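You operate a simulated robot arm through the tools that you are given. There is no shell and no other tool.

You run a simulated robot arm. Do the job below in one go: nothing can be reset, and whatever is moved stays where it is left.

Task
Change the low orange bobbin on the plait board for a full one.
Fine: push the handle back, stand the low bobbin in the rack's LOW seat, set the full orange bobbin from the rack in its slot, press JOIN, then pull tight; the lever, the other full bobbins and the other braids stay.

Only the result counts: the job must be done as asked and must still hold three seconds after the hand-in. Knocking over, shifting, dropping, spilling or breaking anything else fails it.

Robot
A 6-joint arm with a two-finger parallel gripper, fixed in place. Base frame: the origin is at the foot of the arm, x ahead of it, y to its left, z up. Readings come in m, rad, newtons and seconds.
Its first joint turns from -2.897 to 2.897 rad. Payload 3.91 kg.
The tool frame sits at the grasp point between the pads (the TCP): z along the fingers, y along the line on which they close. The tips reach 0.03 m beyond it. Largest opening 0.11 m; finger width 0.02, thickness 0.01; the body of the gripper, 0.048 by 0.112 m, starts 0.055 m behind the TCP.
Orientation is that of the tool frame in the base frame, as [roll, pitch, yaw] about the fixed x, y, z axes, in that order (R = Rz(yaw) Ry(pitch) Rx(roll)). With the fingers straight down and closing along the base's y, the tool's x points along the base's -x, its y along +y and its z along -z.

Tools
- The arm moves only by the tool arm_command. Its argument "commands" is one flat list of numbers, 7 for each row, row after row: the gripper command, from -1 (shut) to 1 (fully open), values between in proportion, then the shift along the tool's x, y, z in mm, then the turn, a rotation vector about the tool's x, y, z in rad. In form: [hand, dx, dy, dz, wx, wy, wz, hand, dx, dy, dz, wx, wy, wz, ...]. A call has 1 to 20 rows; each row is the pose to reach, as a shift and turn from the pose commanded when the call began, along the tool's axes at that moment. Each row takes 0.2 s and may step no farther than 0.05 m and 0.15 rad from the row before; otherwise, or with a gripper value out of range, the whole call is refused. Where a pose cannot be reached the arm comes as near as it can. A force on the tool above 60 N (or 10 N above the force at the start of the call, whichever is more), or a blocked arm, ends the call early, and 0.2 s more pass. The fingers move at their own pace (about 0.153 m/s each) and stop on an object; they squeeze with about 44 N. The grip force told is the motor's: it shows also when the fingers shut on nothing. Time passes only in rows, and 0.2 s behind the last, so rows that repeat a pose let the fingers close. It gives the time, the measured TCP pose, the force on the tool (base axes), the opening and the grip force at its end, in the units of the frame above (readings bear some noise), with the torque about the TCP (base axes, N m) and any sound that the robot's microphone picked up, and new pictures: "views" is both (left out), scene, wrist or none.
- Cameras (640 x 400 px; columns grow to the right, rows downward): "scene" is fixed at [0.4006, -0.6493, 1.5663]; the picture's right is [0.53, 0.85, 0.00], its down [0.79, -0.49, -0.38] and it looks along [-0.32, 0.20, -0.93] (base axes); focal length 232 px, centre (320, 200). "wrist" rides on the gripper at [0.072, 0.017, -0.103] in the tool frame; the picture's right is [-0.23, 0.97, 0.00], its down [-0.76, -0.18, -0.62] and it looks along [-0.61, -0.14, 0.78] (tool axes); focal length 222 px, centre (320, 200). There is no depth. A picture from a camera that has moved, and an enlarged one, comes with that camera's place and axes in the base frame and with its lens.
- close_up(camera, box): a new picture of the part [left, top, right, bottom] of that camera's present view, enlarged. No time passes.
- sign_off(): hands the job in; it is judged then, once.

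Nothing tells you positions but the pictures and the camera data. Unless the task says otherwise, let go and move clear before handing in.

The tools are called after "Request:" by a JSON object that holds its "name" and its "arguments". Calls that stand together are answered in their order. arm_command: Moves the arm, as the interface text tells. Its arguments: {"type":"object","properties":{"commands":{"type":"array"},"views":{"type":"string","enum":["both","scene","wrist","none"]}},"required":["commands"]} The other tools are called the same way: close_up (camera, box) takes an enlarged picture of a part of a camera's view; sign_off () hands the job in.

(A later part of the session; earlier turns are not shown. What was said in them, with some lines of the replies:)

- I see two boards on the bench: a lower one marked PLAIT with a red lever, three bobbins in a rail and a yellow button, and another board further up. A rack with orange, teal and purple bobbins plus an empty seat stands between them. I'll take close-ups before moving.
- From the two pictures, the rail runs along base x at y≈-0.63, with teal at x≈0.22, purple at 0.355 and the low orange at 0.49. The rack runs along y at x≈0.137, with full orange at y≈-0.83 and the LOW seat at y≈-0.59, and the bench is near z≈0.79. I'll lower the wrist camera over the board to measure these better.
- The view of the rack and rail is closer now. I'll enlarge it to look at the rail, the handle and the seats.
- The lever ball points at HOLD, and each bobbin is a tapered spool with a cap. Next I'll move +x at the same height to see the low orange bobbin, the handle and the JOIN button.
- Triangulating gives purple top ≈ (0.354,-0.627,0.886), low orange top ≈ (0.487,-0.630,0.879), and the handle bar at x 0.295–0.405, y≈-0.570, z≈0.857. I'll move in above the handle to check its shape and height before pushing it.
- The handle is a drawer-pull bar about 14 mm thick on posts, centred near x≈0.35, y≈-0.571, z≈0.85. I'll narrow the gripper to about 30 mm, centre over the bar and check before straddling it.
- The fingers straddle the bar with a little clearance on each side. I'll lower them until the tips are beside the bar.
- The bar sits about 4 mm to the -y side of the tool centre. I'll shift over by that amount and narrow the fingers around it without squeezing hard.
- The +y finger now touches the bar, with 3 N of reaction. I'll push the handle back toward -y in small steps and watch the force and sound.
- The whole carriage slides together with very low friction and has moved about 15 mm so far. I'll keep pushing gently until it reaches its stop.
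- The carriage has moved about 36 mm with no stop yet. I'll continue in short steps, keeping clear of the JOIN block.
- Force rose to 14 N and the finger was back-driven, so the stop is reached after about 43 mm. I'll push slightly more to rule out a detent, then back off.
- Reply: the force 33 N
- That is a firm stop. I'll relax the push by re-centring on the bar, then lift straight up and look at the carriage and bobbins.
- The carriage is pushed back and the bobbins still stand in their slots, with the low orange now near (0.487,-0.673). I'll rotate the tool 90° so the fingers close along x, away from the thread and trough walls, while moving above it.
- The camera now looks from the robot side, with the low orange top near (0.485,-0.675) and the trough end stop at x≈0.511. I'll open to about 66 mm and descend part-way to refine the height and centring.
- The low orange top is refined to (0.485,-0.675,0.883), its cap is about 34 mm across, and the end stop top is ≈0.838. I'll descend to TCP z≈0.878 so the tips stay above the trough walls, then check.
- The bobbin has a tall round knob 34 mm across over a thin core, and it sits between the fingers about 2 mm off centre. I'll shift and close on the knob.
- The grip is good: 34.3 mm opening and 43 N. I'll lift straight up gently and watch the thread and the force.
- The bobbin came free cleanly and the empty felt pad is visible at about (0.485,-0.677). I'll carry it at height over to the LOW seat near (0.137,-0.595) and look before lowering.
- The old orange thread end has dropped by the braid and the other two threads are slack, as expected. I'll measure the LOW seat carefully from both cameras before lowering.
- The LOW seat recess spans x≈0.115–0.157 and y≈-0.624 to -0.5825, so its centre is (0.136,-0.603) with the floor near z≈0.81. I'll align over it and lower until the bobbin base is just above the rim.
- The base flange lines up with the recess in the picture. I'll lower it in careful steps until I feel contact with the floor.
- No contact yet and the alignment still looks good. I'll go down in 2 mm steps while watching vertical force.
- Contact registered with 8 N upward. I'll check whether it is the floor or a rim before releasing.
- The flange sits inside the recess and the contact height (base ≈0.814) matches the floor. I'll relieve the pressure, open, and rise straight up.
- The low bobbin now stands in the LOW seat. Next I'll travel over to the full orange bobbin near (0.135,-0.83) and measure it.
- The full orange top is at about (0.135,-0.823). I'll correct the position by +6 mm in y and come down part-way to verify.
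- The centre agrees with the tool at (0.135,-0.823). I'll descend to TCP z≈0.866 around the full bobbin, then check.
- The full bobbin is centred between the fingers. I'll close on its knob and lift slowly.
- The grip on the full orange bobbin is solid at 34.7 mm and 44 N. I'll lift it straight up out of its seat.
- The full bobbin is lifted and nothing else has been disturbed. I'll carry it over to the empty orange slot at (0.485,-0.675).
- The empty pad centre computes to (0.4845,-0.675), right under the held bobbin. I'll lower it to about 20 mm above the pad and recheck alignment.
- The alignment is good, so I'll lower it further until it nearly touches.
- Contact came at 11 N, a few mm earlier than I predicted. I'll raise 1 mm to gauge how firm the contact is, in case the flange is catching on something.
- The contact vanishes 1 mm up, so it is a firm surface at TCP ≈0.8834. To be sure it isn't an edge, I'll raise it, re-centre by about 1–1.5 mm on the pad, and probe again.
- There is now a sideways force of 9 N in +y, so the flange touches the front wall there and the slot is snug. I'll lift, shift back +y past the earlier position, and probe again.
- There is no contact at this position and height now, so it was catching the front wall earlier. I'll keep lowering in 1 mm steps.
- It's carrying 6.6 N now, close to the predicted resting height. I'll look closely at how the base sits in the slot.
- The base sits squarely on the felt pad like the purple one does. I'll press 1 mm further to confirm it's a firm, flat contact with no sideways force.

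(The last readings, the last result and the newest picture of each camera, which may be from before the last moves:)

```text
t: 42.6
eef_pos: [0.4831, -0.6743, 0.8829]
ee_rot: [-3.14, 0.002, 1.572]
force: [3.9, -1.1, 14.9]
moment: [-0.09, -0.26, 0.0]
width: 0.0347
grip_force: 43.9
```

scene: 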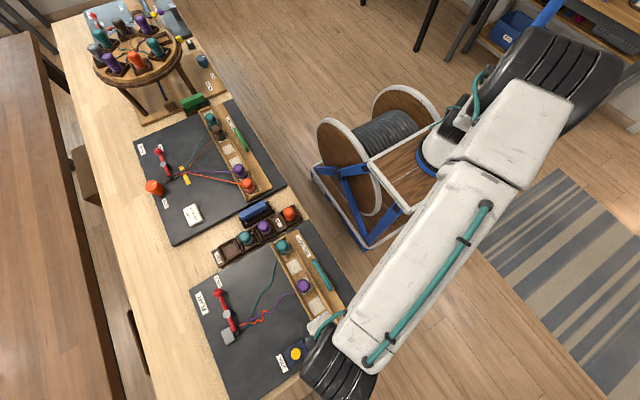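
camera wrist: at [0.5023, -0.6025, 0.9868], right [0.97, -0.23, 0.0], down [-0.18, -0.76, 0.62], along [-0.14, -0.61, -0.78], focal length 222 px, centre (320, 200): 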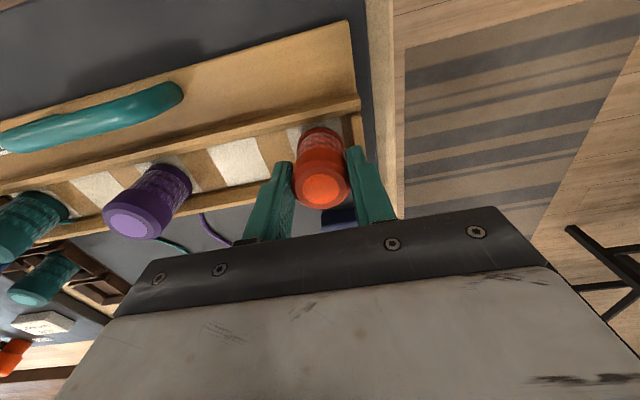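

The contact is now flat and centred at 15 N with negligible moment arm, so the bobbin is on the pad. I'll relieve the pressure, open, and rise straight up.

Request:
{"name": "arm_command", "arguments": {"commands": [-1, 0, 0, -1.3, 0, 0, 0, -0.4, 0, 0, -1.3, 0, 0, 0, 0.0, 0, 0, -1.3, 0, 0, 0, 0.0, 0, 0, -1.3, 0, 0, 0, 0.0, 0, 0, -15, 0, 0, 0, 0.0, 0, 0, -45, 0, 0, 0, 0.0, 0, 0, -85, 0, 0, 0, 0.0, 0, 0, -120, 0, 0, 0, 0.0, 0, 0, -120, 0, 0, 0], "views": "both"}}

Request:
{"name": "close_up", "arguments": {"camera": "wrist", "box": [200, 30, 400, 210]}}

Request:
{"name": "close_up", "arguments": {"camera": "scene", "box": [190, 210, 380, 390]}}

```text
t: 44.6
eef_pos: [0.4817, -0.6757, 1.0013]
ee_rot: [3.141, -0.001, 1.572]
force: [-0.6, 0.7, -0.5]
moment: [0.0, -0.01, -0.01]
width: 0.055
grip_force: 0.1
camera wrist: at [0.4992, -0.6015, 1.1047], right [0.97, -0.23, 0.0], down [-0.18, -0.76, 0.62], along [-0.14, -0.61, -0.78], focal length 222 px, centre (320, 200)
```

scene: 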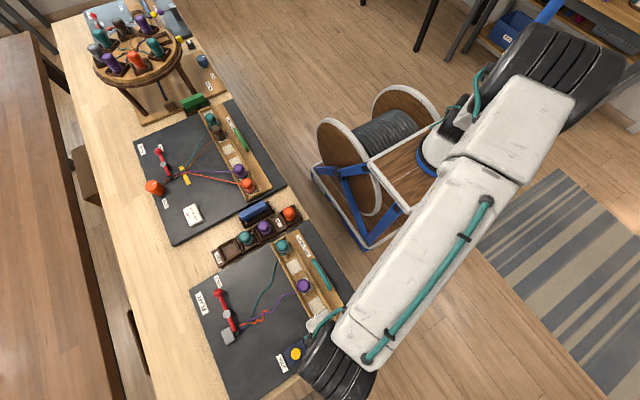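
wrist: 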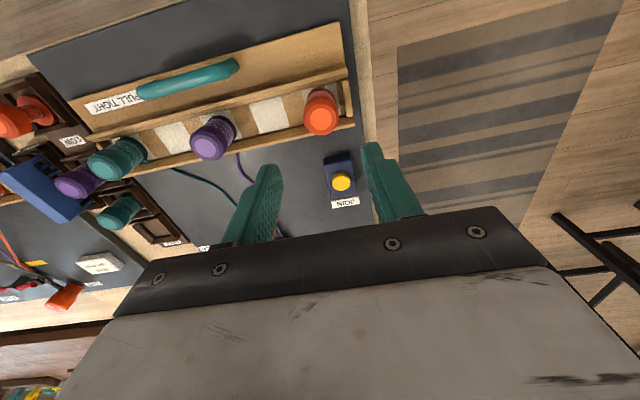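

```text
2.22 times, centred on (300, 120) of wrist
camera zoom: at [0.4992, -0.6015, 1.1047], right [0.97, -0.23, 0.0], down [-0.18, -0.76, 0.62], along [-0.14, -0.61, -0.78], focal length 494 px, centre (364, 378)
```

zoom: 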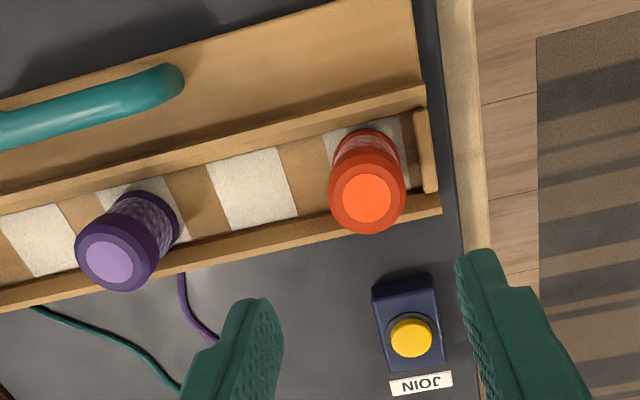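

```text
2.22 times, centred on (285, 300) of scene
camera zoom: at [0.4006, -0.6493, 1.5663], right [0.53, 0.85, 0.0], down [0.79, -0.49, -0.38], along [-0.32, 0.2, -0.93], focal length 515 px, centre (398, -22)
```

zoom: 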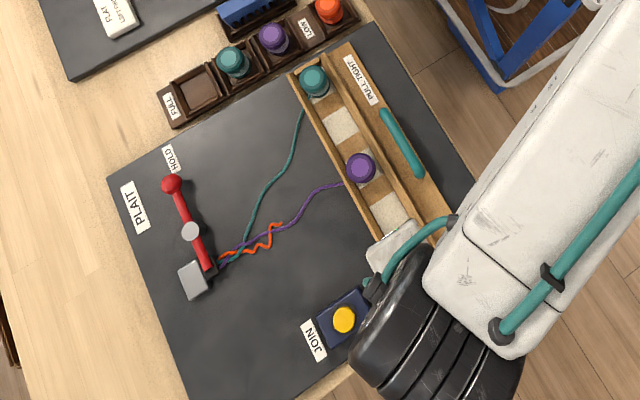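

The full orange bobbin stands upright in its slot at about (0.483,-0.674). Next is JOIN, whose button top triangulates to (0.489,-0.782,0.840). I'll close the fingers and move above it at safe height.

Request:
{"name": "arm_command", "arguments": {"commands": [-0.5, -35, 2, 0, 0, 0, 0, -1, -72, 4, 0, 0, 0, 0, -1, -107.5, 5.5, 0, 0, 0, 0, -1, -107.5, 5.5, 20, 0, 0, 0, -1, -107.5, 5.5, 40, 0, 0, 0, -1, -107.5, 5.5, 40, 0, 0, 0], "views": "both"}}

Request:
{"name": "close_up", "arguments": {"camera": "wrist", "box": [220, 30, 420, 230]}}

```text
t: 46.0
eef_pos: [0.4882, -0.7811, 0.9605]
ee_rot: [3.142, 0.003, 1.569]
force: [0.0, -0.6, -0.7]
moment: [0.03, 0.0, 0.03]
width: 0.0001
grip_force: 37.9
camera wrist: at [0.5059, -0.7084, 1.0639], right [0.97, -0.23, 0.0], down [-0.18, -0.76, 0.62], along [-0.14, -0.61, -0.78], focal length 222 px, centre (320, 200)
```

scene: 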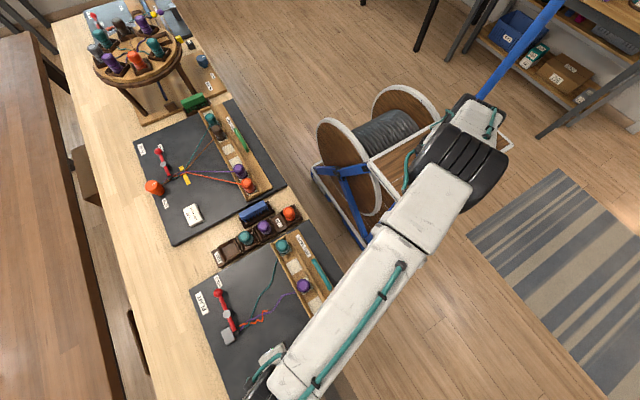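
wrist: 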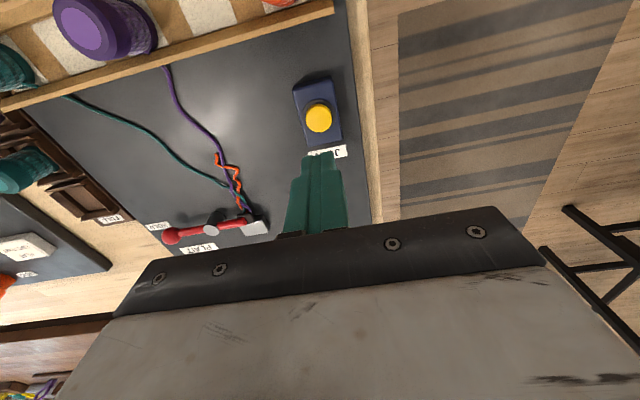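

```text
2.00 times, centred on (320, 130) of wrist
camera zoom: at [0.5059, -0.7084, 1.0639], right [0.97, -0.23, 0.0], down [-0.18, -0.76, 0.62], along [-0.14, -0.61, -0.78], focal length 444 px, centre (320, 340)
```

zoom: 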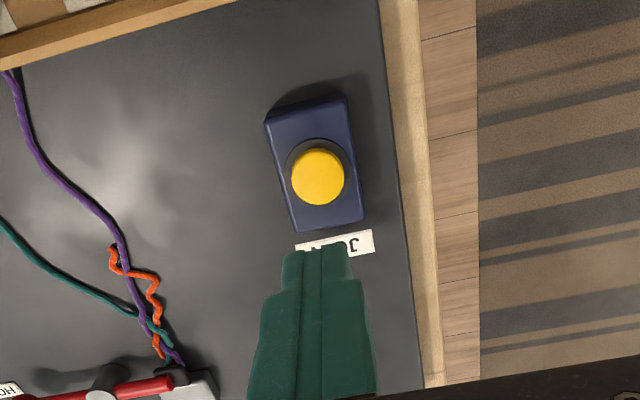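

The button top refines to (0.488,-0.780,0.843). I'll centre on it and lower the closed fingertips to just above it.

Request:
{"name": "arm_command", "arguments": {"commands": [-1, 1.5, -1, 30, 0, 0, 0, -1, 1.5, -1, 60, 0, 0, 0, -1, 1.5, -1, 80, 0, 0, 0, -1, 1.5, -1, 80, 0, 0, 0], "views": "wrist"}}

Request:
{"name": "close_up", "arguments": {"camera": "wrist", "box": [240, 80, 400, 240]}}

```text
t: 47.0
eef_pos: [0.4881, -0.7824, 0.882]
ee_rot: [-3.14, -0.001, 1.569]
force: [0.2, 0.1, -0.3]
moment: [-0.02, -0.01, 0.0]
width: 0.0
grip_force: 37.6
camera wrist: at [0.5048, -0.7086, 0.985], right [0.97, -0.23, 0.0], down [-0.18, -0.76, 0.62], along [-0.14, -0.61, -0.78], focal length 222 px, centre (320, 200)
```

wrist: 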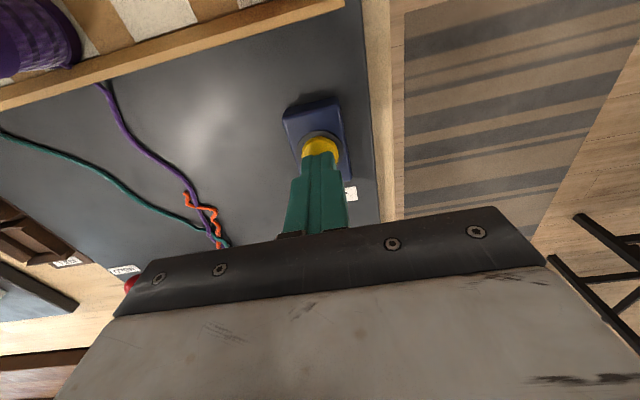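

```text
2.50 times, centred on (320, 160) of wrist
camera zoom: at [0.5048, -0.7086, 0.985], right [0.97, -0.23, 0.0], down [-0.18, -0.76, 0.62], along [-0.14, -0.61, -0.78], focal length 555 px, centre (320, 300)
```

zoom: 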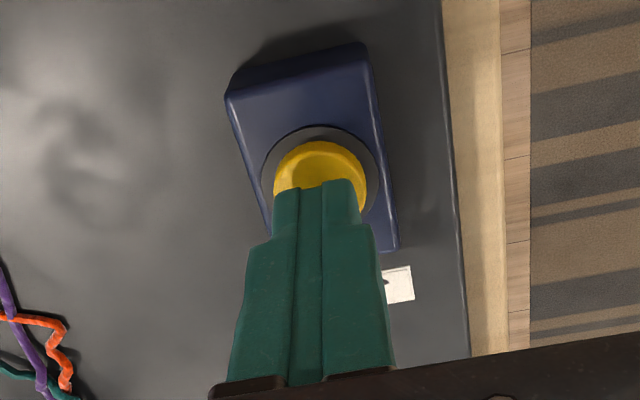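

The fingertips are directly over the button with about 7 mm to go. I'll press down in small steps and watch force and sound.

Request:
{"name": "arm_command", "arguments": {"commands": [-1, 0, 0, 3, 0, 0, 0, -1, 0, 0, 6, 0, 0, 0, -1, 0, 0, 8, 0, 0, 0, -1, 0, 0, 10, 0, 0, 0, -1, 0, 0, 10, 0, 0, 0], "views": "wrist"}}

```text
t: 48.2
eef_pos: [0.4889, -0.7801, 0.8715]
ee_rot: [3.142, 0.002, 1.571]
force: [0.3, -2.6, 5.1]
moment: [-0.07, 0.02, -0.01]
width: 0.0
grip_force: 37.2
heard: click
camera wrist: at [0.505, -0.7081, 0.975], right [0.97, -0.23, 0.0], down [-0.18, -0.76, 0.62], along [-0.14, -0.61, -0.78], focal length 222 px, centre (320, 200)
```

wrist: 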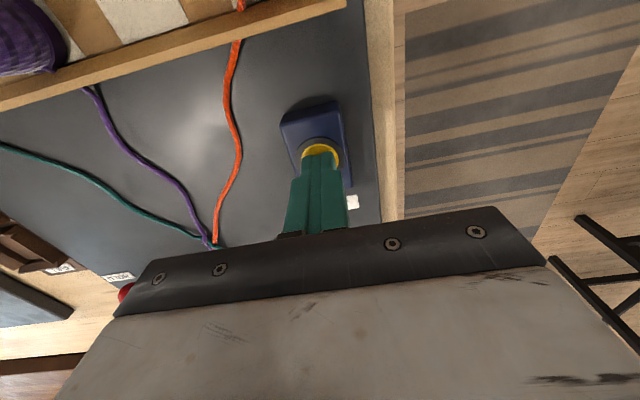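

There was a click, and the orange thread now runs from the braid to the new bobbin. I'll rise straight up off the button.

Request:
{"name": "arm_command", "arguments": {"commands": [-1, 0, 0, -10, 0, 0, 0, -1, 0, 0, -30, 0, 0, 0, -1, 0, 0, -70, 0, 0, 0, -1, 0, 0, -110, 0, 0, 0, -1, 0, 0, -135, 0, 0, 0, -1, 0, 0, -135, 0, 0, 0], "views": "both"}}

Request:
{"name": "close_up", "arguments": {"camera": "scene", "box": [190, 210, 380, 390]}}

```text
t: 49.6
eef_pos: [0.4877, -0.7817, 1.0081]
ee_rot: [-3.141, 0.0, 1.57]
force: [0.2, -0.3, 0.4]
moment: [0.0, -0.01, 0.0]
width: 0.0
grip_force: 37.8
camera wrist: at [0.5049, -0.709, 1.1112], right [0.97, -0.23, 0.0], down [-0.18, -0.76, 0.62], along [-0.14, -0.61, -0.78], focal length 222 px, centre (320, 200)
```

scene: 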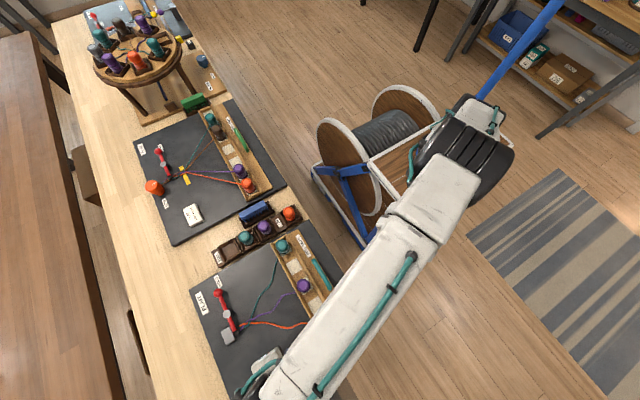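
wrist: 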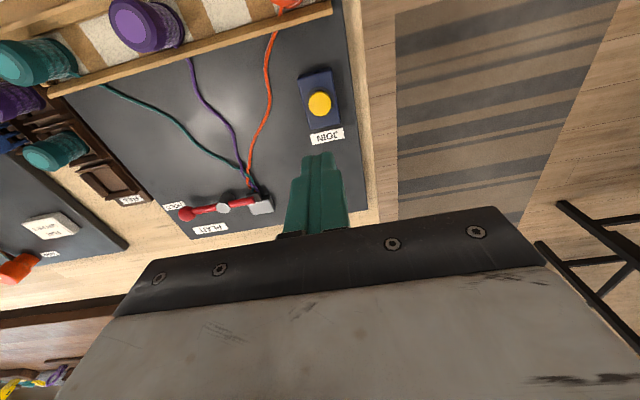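

```text
2.22 times, centred on (285, 300) of scene
camera zoom: at [0.4006, -0.6493, 1.5663], right [0.53, 0.85, 0.0], down [0.79, -0.49, -0.38], along [-0.32, 0.2, -0.93], focal length 515 px, centre (398, -22)
```

zoom: 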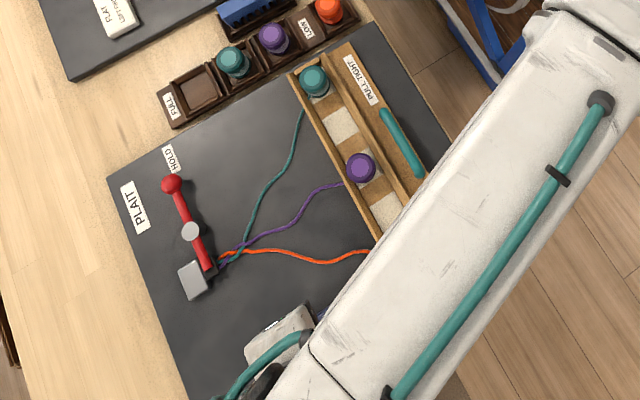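

JOIN is done and all three threads are connected. I'll rotate the tool back so the fingers close along y and move above the handle, now near (0.35,-0.616).

Request:
{"name": "arm_command", "arguments": {"commands": [-0.6, 14, -12, 0, 0, 0, -0.131, -0.4, 28, -24, 0, 0, 0, -0.262, -0.4, 42, -36, 0, 0, 0, -0.393, -0.4, 56, -48, 0, 0, 0, -0.524, -0.4, 70, -60, 0, 0, 0, -0.655, -0.4, 84, -72, 0, 0, 0, -0.786, -0.4, 98, -84, 0, 0, 0, -0.917, -0.4, 112, -96, 0, 0, 0, -1.048, -0.4, 126, -108, 0, 0, 0, -1.178, -0.4, 140, -120, 0, 0, 0, -1.309, -0.4, 152, -130, 0, 0, 0, -1.44, -0.4, 164, -138, 0, 0, 0, -1.571, -0.4, 164, -138, 0, 0, 0, -1.571], "views": "both"}}

Request:
{"name": "close_up", "arguments": {"camera": "wrist", "box": [200, 10, 420, 230]}}

```text
t: 52.4
eef_pos: [0.3505, -0.6164, 1.0066]
ee_rot: [-3.141, 0.001, -3.141]
force: [0.1, 0.2, 1.2]
moment: [0.01, -0.03, 0.04]
width: 0.033
grip_force: 0.1
camera wrist: at [0.2777, -0.5984, 1.1103], right [0.23, 0.97, 0.0], down [0.76, -0.18, 0.62], along [0.61, -0.14, -0.78], focal length 222 px, centre (320, 200)
```

scene: 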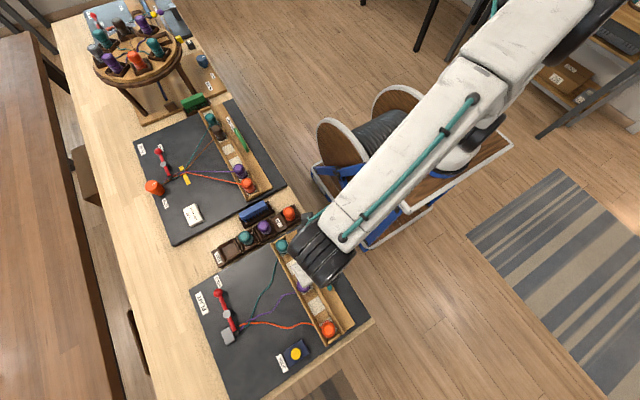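
wrist: 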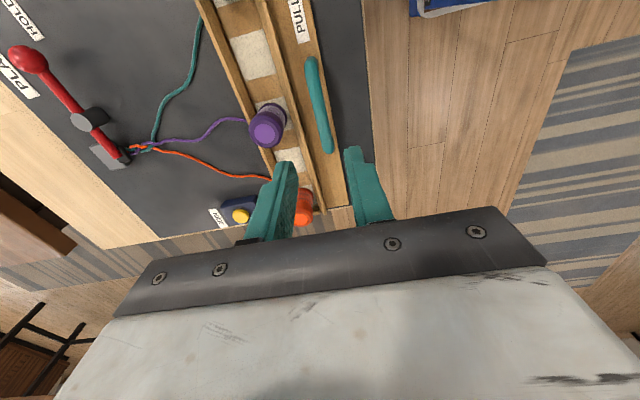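

```text
1.82 times, centred on (310, 120) of wrist
camera zoom: at [0.2777, -0.5984, 1.1103], right [0.23, 0.97, 0.0], down [0.76, -0.18, 0.62], along [0.61, -0.14, -0.78], focal length 404 px, centre (338, 346)
```

zoom: 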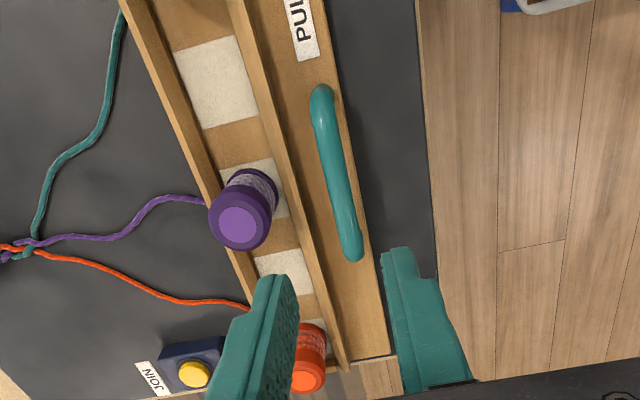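

The bar is at y≈-0.6155, centred between the fingers. I'll lower the open fingers to straddle it, then narrow them.

Request:
{"name": "arm_command", "arguments": {"commands": [-0.4, 0, 0.5, 40, 0, 0, 0, -0.4, 0, 0.5, 80, 0, 0, 0, -0.4, 0, 0.5, 110, 0, 0, 0, -0.4, 0, 0.5, 130, 0, 0, 0, -0.4, 0, 0.5, 130, 0, 0, 0], "views": "wrist"}}

Request:
{"name": "close_up", "arguments": {"camera": "wrist", "box": [220, 40, 420, 230]}}

```text
t: 53.6
eef_pos: [0.3513, -0.6169, 0.8773]
ee_rot: [-3.139, 0.0, 3.14]
force: [0.4, 0.4, 1.0]
moment: [0.03, -0.02, 0.02]
width: 0.0331
grip_force: 0.1
camera wrist: at [0.2785, -0.5992, 0.9798], right [0.23, 0.97, 0.0], down [0.76, -0.18, 0.62], along [0.61, -0.14, -0.78], focal length 222 px, centre (320, 200)
```

wrist: 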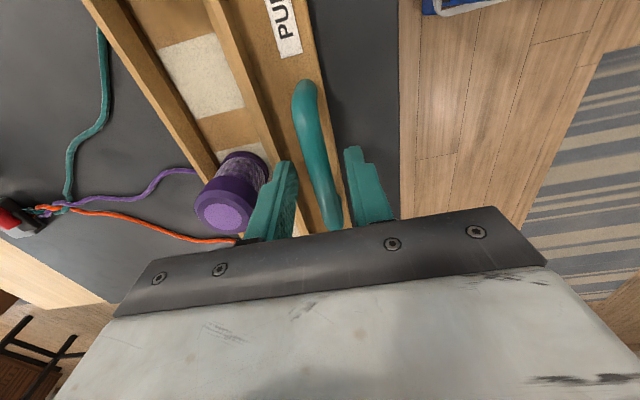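

```text
2.11 times, centred on (320, 135) of wrist
camera zoom: at [0.2785, -0.5992, 0.9798], right [0.23, 0.97, 0.0], down [0.76, -0.18, 0.62], along [0.61, -0.14, -0.78], focal length 468 px, centre (320, 337)
```

zoom: 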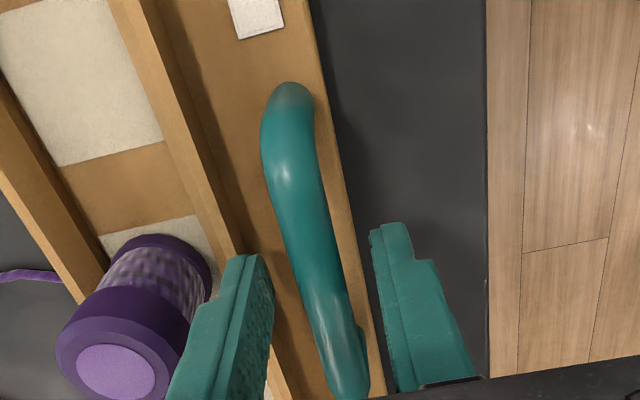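

The fingers straddle the bar as before. I'll narrow them and pull the carriage back gently toward +y.

Request:
{"name": "arm_command", "arguments": {"commands": [-0.5, 0, 0, 1, 0, 0, 0, -0.62, 0, 0, 2, 0, 0, 0, -0.64, 0, 4, 2, 0, 0, 0, -0.64, 0, 9, 2, 0, 0, 0, -0.64, 0, 14, 2, 0, 0, 0, -0.64, 0, 19, 2, 0, 0, 0, -0.64, 0, 24, 2, 0, 0, 0, -0.64, 0, 29, 2, 0, 0, 0, -0.64, 0, 34, 2, 0, 0, 0, -0.64, 0, 34, 2, 0, 0, 0], "views": "both"}}

Request:
{"name": "close_up", "arguments": {"camera": "scene", "box": [190, 210, 380, 390]}}

```text
t: 55.8
eef_pos: [0.3491, -0.5822, 0.8733]
ee_rot: [-3.141, 0.002, -3.141]
force: [-0.7, -2.6, 0.1]
moment: [-0.01, 0.0, -0.03]
width: 0.0209
grip_force: 0.4
camera wrist: at [0.2778, -0.564, 0.9773], right [0.23, 0.97, 0.0], down [0.76, -0.18, 0.62], along [0.61, -0.14, -0.78], focal length 222 px, centre (320, 200)
```

scene: 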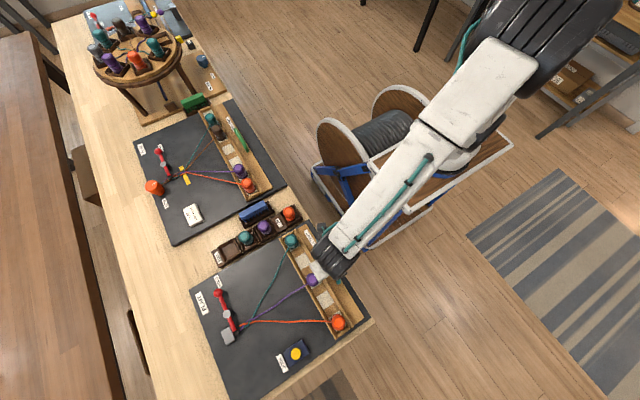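
wrist: 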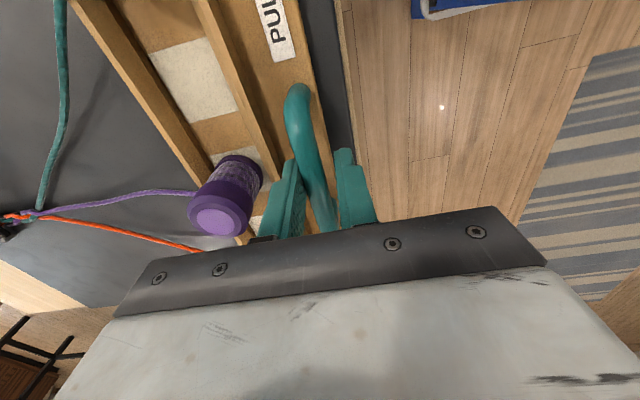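

```text
2.22 times, centred on (285, 300) of scene
camera zoom: at [0.4006, -0.6493, 1.5663], right [0.53, 0.85, 0.0], down [0.79, -0.49, -0.38], along [-0.32, 0.2, -0.93], focal length 515 px, centre (398, -22)
```

zoom: 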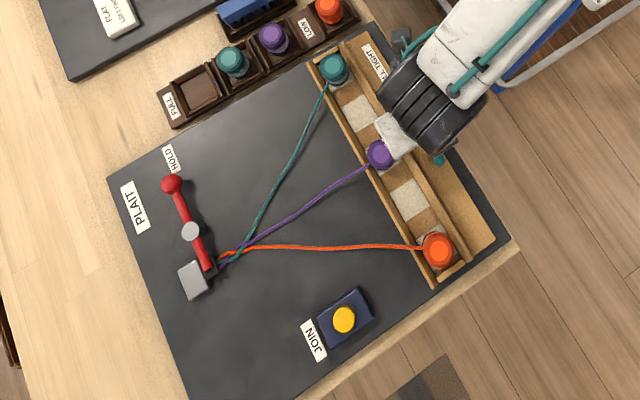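

The carriage is following and the threads are nearly straight. I'll keep pulling in 3 mm steps to the end stop.

Request:
{"name": "arm_command", "arguments": {"commands": [-0.64, 0, 3, 0, 0, 0, 0, -0.64, 0, 6, 0, 0, 0, 0, -0.64, 0, 9, 0, 0, 0, 0, -0.64, 0, 12, 0, 0, 0, 0, -0.64, 0, 12, 0, 0, 0, 0], "views": "both"}}

Request:
{"name": "close_up", "arguments": {"camera": "scene", "box": [190, 210, 380, 390]}}

```text
t: 57.0
eef_pos: [0.3495, -0.5695, 0.8761]
ee_rot: [-3.141, 0.001, 3.141]
force: [-0.1, -0.7, 0.4]
moment: [0.01, 0.0, 0.01]
width: 0.0197
grip_force: 0.1
camera wrist: at [0.2774, -0.5522, 0.9781], right [0.23, 0.97, 0.0], down [0.76, -0.18, 0.62], along [0.61, -0.14, -0.78], focal length 222 px, centre (320, 200)
```

scene: 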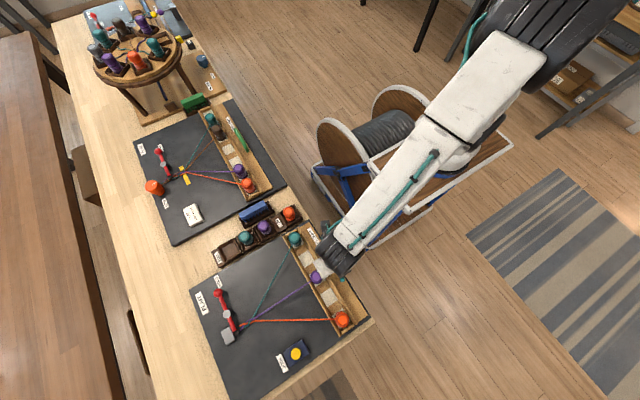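
wrist: 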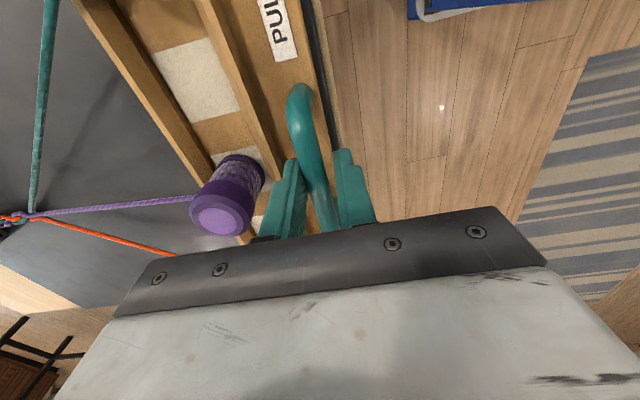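

```text
2.22 times, centred on (285, 300) of scene
camera zoom: at [0.4006, -0.6493, 1.5663], right [0.53, 0.85, 0.0], down [0.79, -0.49, -0.38], along [-0.32, 0.2, -0.93], focal length 515 px, centre (398, -22)
```

zoom: 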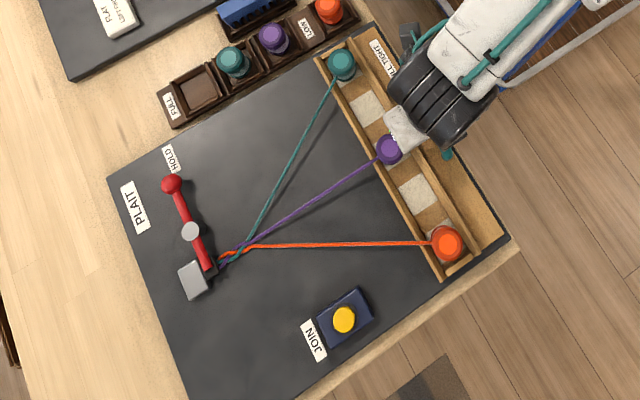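

The threads are straight and the handle is back near its original position. I'll pull a little more to find the end stop.

Request:
{"name": "arm_command", "arguments": {"commands": [-0.64, 0, 2, 0, 0, 0, 0, -0.64, 0, 3, 0, 0, 0, 0, -0.64, 0, 3, 0, 0, 0, 0], "views": "none"}}

```text
t: 57.8
eef_pos: [0.3492, -0.5667, 0.8734]
ee_rot: [-3.141, 0.001, 3.141]
force: [-0.1, -1.6, 0.7]
moment: [-0.02, -0.02, -0.04]
width: 0.0211
grip_force: 1.8
```

Request:
{"name": "arm_command", "arguments": {"commands": [-0.64, 0, 2, 0, 0, 0, 0, -0.64, 0, 3, 0, 0, 0, 0, -0.64, 0, 3, 0, 0, 0, 0], "views": "wrist"}}

Request:
{"name": "close_up", "arguments": {"camera": "wrist", "box": [220, 40, 420, 230]}}

```text
t: 58.6
eef_pos: [0.3498, -0.5652, 0.8733]
ee_rot: [-3.14, 0.0, -3.141]
force: [0.6, -11.8, -3.6]
moment: [-0.13, -0.11, 0.01]
width: 0.0259
grip_force: 6.0
camera wrist: at [0.2769, -0.5475, 0.9776], right [0.23, 0.97, 0.0], down [0.76, -0.18, 0.62], along [0.61, -0.14, -0.78], focal length 222 px, centre (320, 200)
```

wrist: 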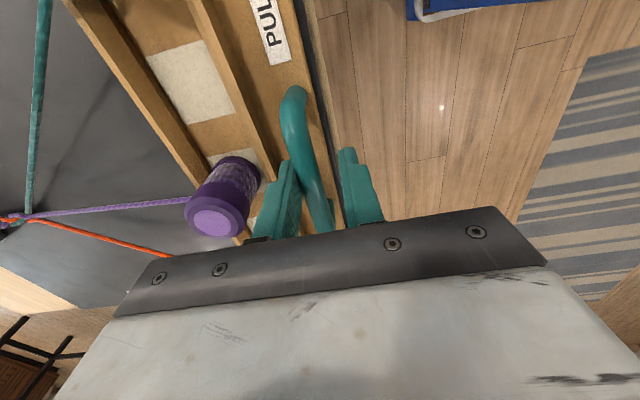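

```text
2.11 times, centred on (320, 135) of wrist
camera zoom: at [0.2769, -0.5475, 0.9776], right [0.23, 0.97, 0.0], down [0.76, -0.18, 0.62], along [0.61, -0.14, -0.78], focal length 468 px, centre (320, 337)
```

zoom: 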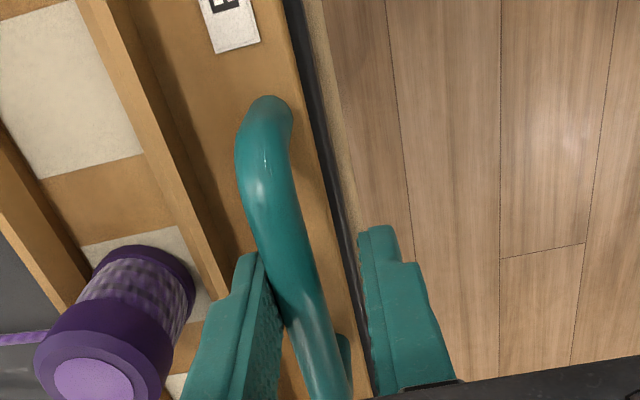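

The stop is reached: force went to -12 N and the finger is back-driven. I'll give one more small firm pull to make sure, then relax onto the bar centre and lift.

Request:
{"name": "arm_command", "arguments": {"commands": [-0.64, 0, 2, 0, 0, 0, 0, -0.64, 0, 4, 0, 0, 0, 0, -0.64, 0, 4, 0, 0, 0, 0], "views": "none"}}

```text
t: 59.4
eef_pos: [0.3488, -0.5618, 0.8753]
ee_rot: [-3.137, -0.001, -3.141]
force: [1.3, -24.9, 3.6]
moment: [-0.33, -0.15, 0.06]
width: 0.032
grip_force: 11.9
```

Firm stop at 25 N. I'll widen the fingers, re-centre so nothing touches the bar, and rise clear.

Request:
{"name": "arm_command", "arguments": {"commands": [-0.5, 0, -5, 0, 0, 0, 0, -0.4, 0, -10.5, 0, 0, 0, 0, -0.4, 0, -11, 0, 0, 0, 0, -0.4, 0, -11, 0, 0, 0, 0, -0.4, 0, -11, -15, 0, 0, 0, -0.4, 0, -11, -45, 0, 0, 0, -0.4, 0, -11, -90, 0, 0, 0, -0.4, 0, -11, -135, 0, 0, 0, -0.4, 0, -11, -135, 0, 0, 0], "views": "both"}}

Request:
{"name": "close_up", "arguments": {"camera": "scene", "box": [190, 210, 380, 390]}}

```text
t: 61.4
eef_pos: [0.3474, -0.5709, 1.0096]
ee_rot: [3.141, 0.001, 3.141]
force: [-0.2, -0.6, -0.8]
moment: [0.02, -0.02, 0.0]
width: 0.033
grip_force: 0.1
camera wrist: at [0.2766, -0.5531, 1.1129], right [0.23, 0.97, 0.0], down [0.76, -0.18, 0.62], along [0.61, -0.14, -0.78], focal length 222 px, centre (320, 200)
```

scene: 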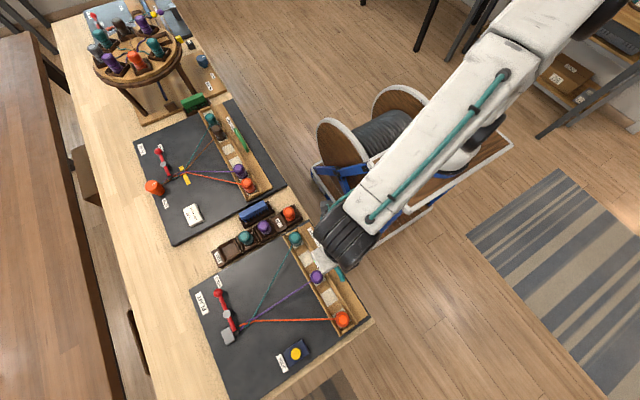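
wrist: 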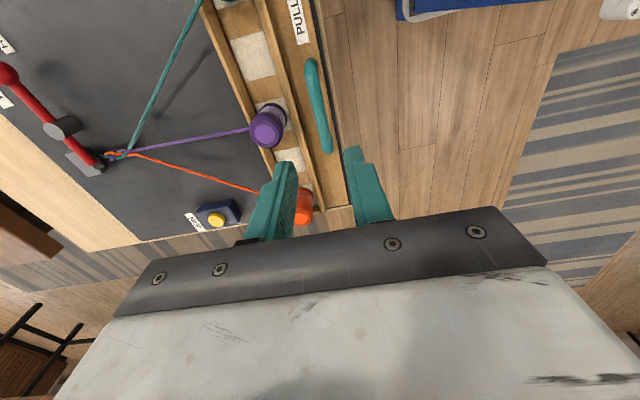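

```text
2.22 times, centred on (285, 300) of scene
camera zoom: at [0.4006, -0.6493, 1.5663], right [0.53, 0.85, 0.0], down [0.79, -0.49, -0.38], along [-0.32, 0.2, -0.93], focal length 515 px, centre (398, -22)
```

zoom: 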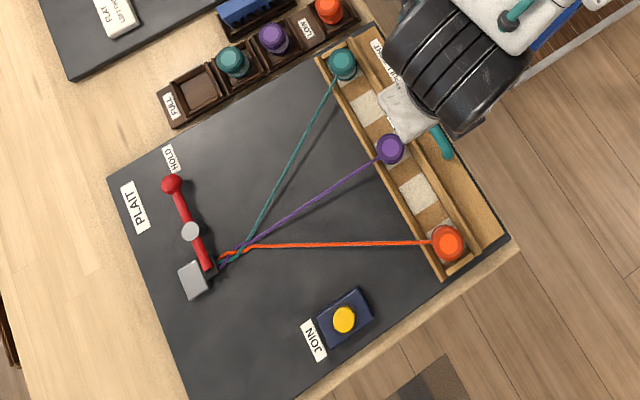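

The carriage is tight, with all threads straight and the bobbins upright. I'll move the arm well clear, then do a final check.

Request:
{"name": "arm_command", "arguments": {"commands": [-0.4, 10, 15, -35, 0, 0, 0, 0, 25, 35, -70, 0, 0, 0, 0.5, 50, 60, -100, 0, 0, 0, 1, 75, 85, -125, 0, 0, 0, 1, 100, 105, -145, 0, 0, 0, 1, 120, 122, -155, 0, 0, 0, 1, 120, 122, -155, 0, 0, 0, 1, 120, 122, -155, 0, 0, 0], "views": "both"}}

Request:
{"name": "close_up", "arguments": {"camera": "scene", "box": [190, 190, 380, 390]}}

Request:
{"name": "close_up", "arguments": {"camera": "scene", "box": [205, 190, 325, 270]}}

Request:
{"name": "close_up", "arguments": {"camera": "wrist", "box": [60, 0, 320, 230]}}

```text
t: 63.2
eef_pos: [0.2314, -0.4481, 1.164]
ee_rot: [-3.141, 0.0, -3.141]
force: [0.0, -0.5, 0.3]
moment: [0.02, 0.01, 0.0]
width: 0.11
grip_force: 0.0
camera wrist: at [0.1586, -0.4312, 1.268], right [0.23, 0.97, 0.0], down [0.76, -0.18, 0.62], along [0.61, -0.14, -0.78], focal length 222 px, centre (320, 200)
```

scene: 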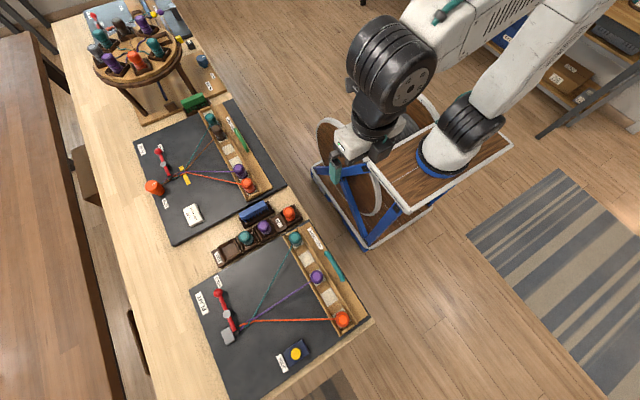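
wrist: 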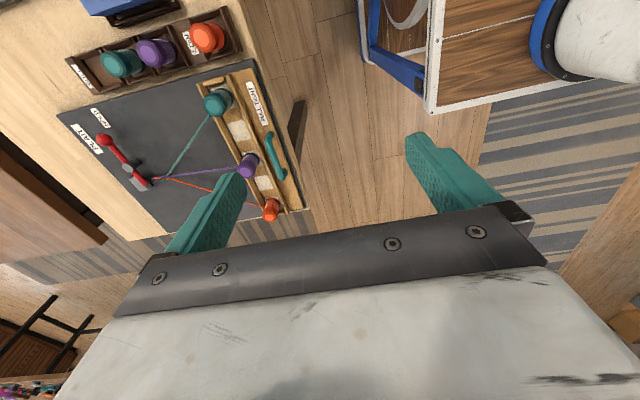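

```text
2.00 times, centred on (285, 290) of scene
camera zoom: at [0.4006, -0.6493, 1.5663], right [0.53, 0.85, 0.0], down [0.79, -0.49, -0.38], along [-0.32, 0.2, -0.93], focal length 463 px, centre (390, 20)
```

zoom: 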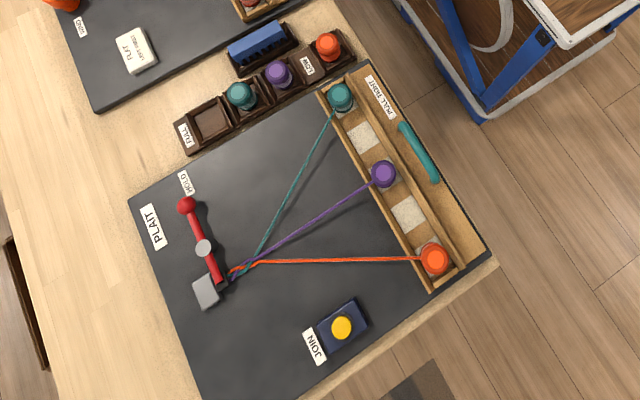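

```text
5.00 times, centred on (265, 230) of scene
camera zoom: at [0.4006, -0.6493, 1.5663], right [0.53, 0.85, 0.0], down [0.79, -0.49, -0.38], along [-0.32, 0.2, -0.93], focal length 1158 px, centre (595, 50)
```

zoom: 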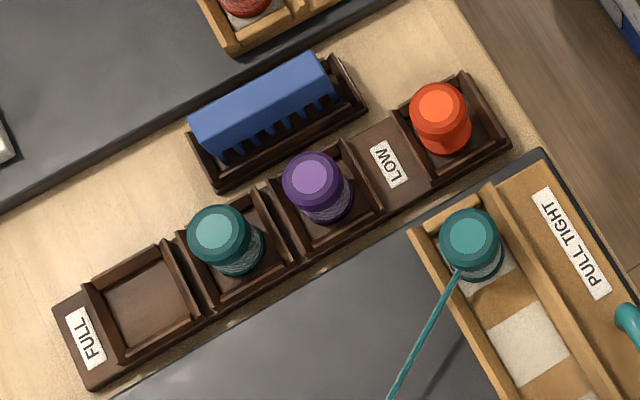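

```text
1.74 times, centred on (190, 115) of wrist
camera zoom: at [0.1586, -0.4312, 1.268], right [0.23, 0.97, 0.0], down [0.76, -0.18, 0.62], along [0.61, -0.14, -0.78], focal length 386 px, centre (546, 348)
```

zoom: 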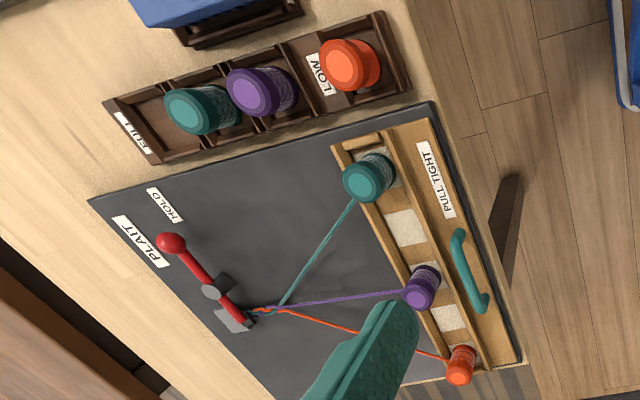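

The low orange bobbin is in the LOW seat and the full orange one stands in its slot, joined. The carriage is pulled tight, the lever and the other bobbins are where they were, and the arm is clear. I'm handing in now.

Request:
{"name": "sign_off", "arguments": {}}

```text
The job is handed in.
```

The low orange bobbin on the plait board has been swapped for the full one, and the job is handed in. I don't have the judging result.

- **Handle:** I pushed it back to its stop for the swap. After the join I pulled it out to the end stop again, and all three threads are straight.
- **Low bobbin:** it stands upright in the rack's LOW seat.
- **Full orange bobbin:** it stands upright in the orange slot. It first caught the slot's front wall, so I lifted it, re-centred it and set it flat on the pad.
- **JOIN:** I pressed it once and heard a click. The orange thread now runs from the braid to the new bobbin.
- **Everything else:** in the final pictures the lever, the other full bobbins and the other braids look as they did at the start. The gripper is empty and the arm is clear of the bench.
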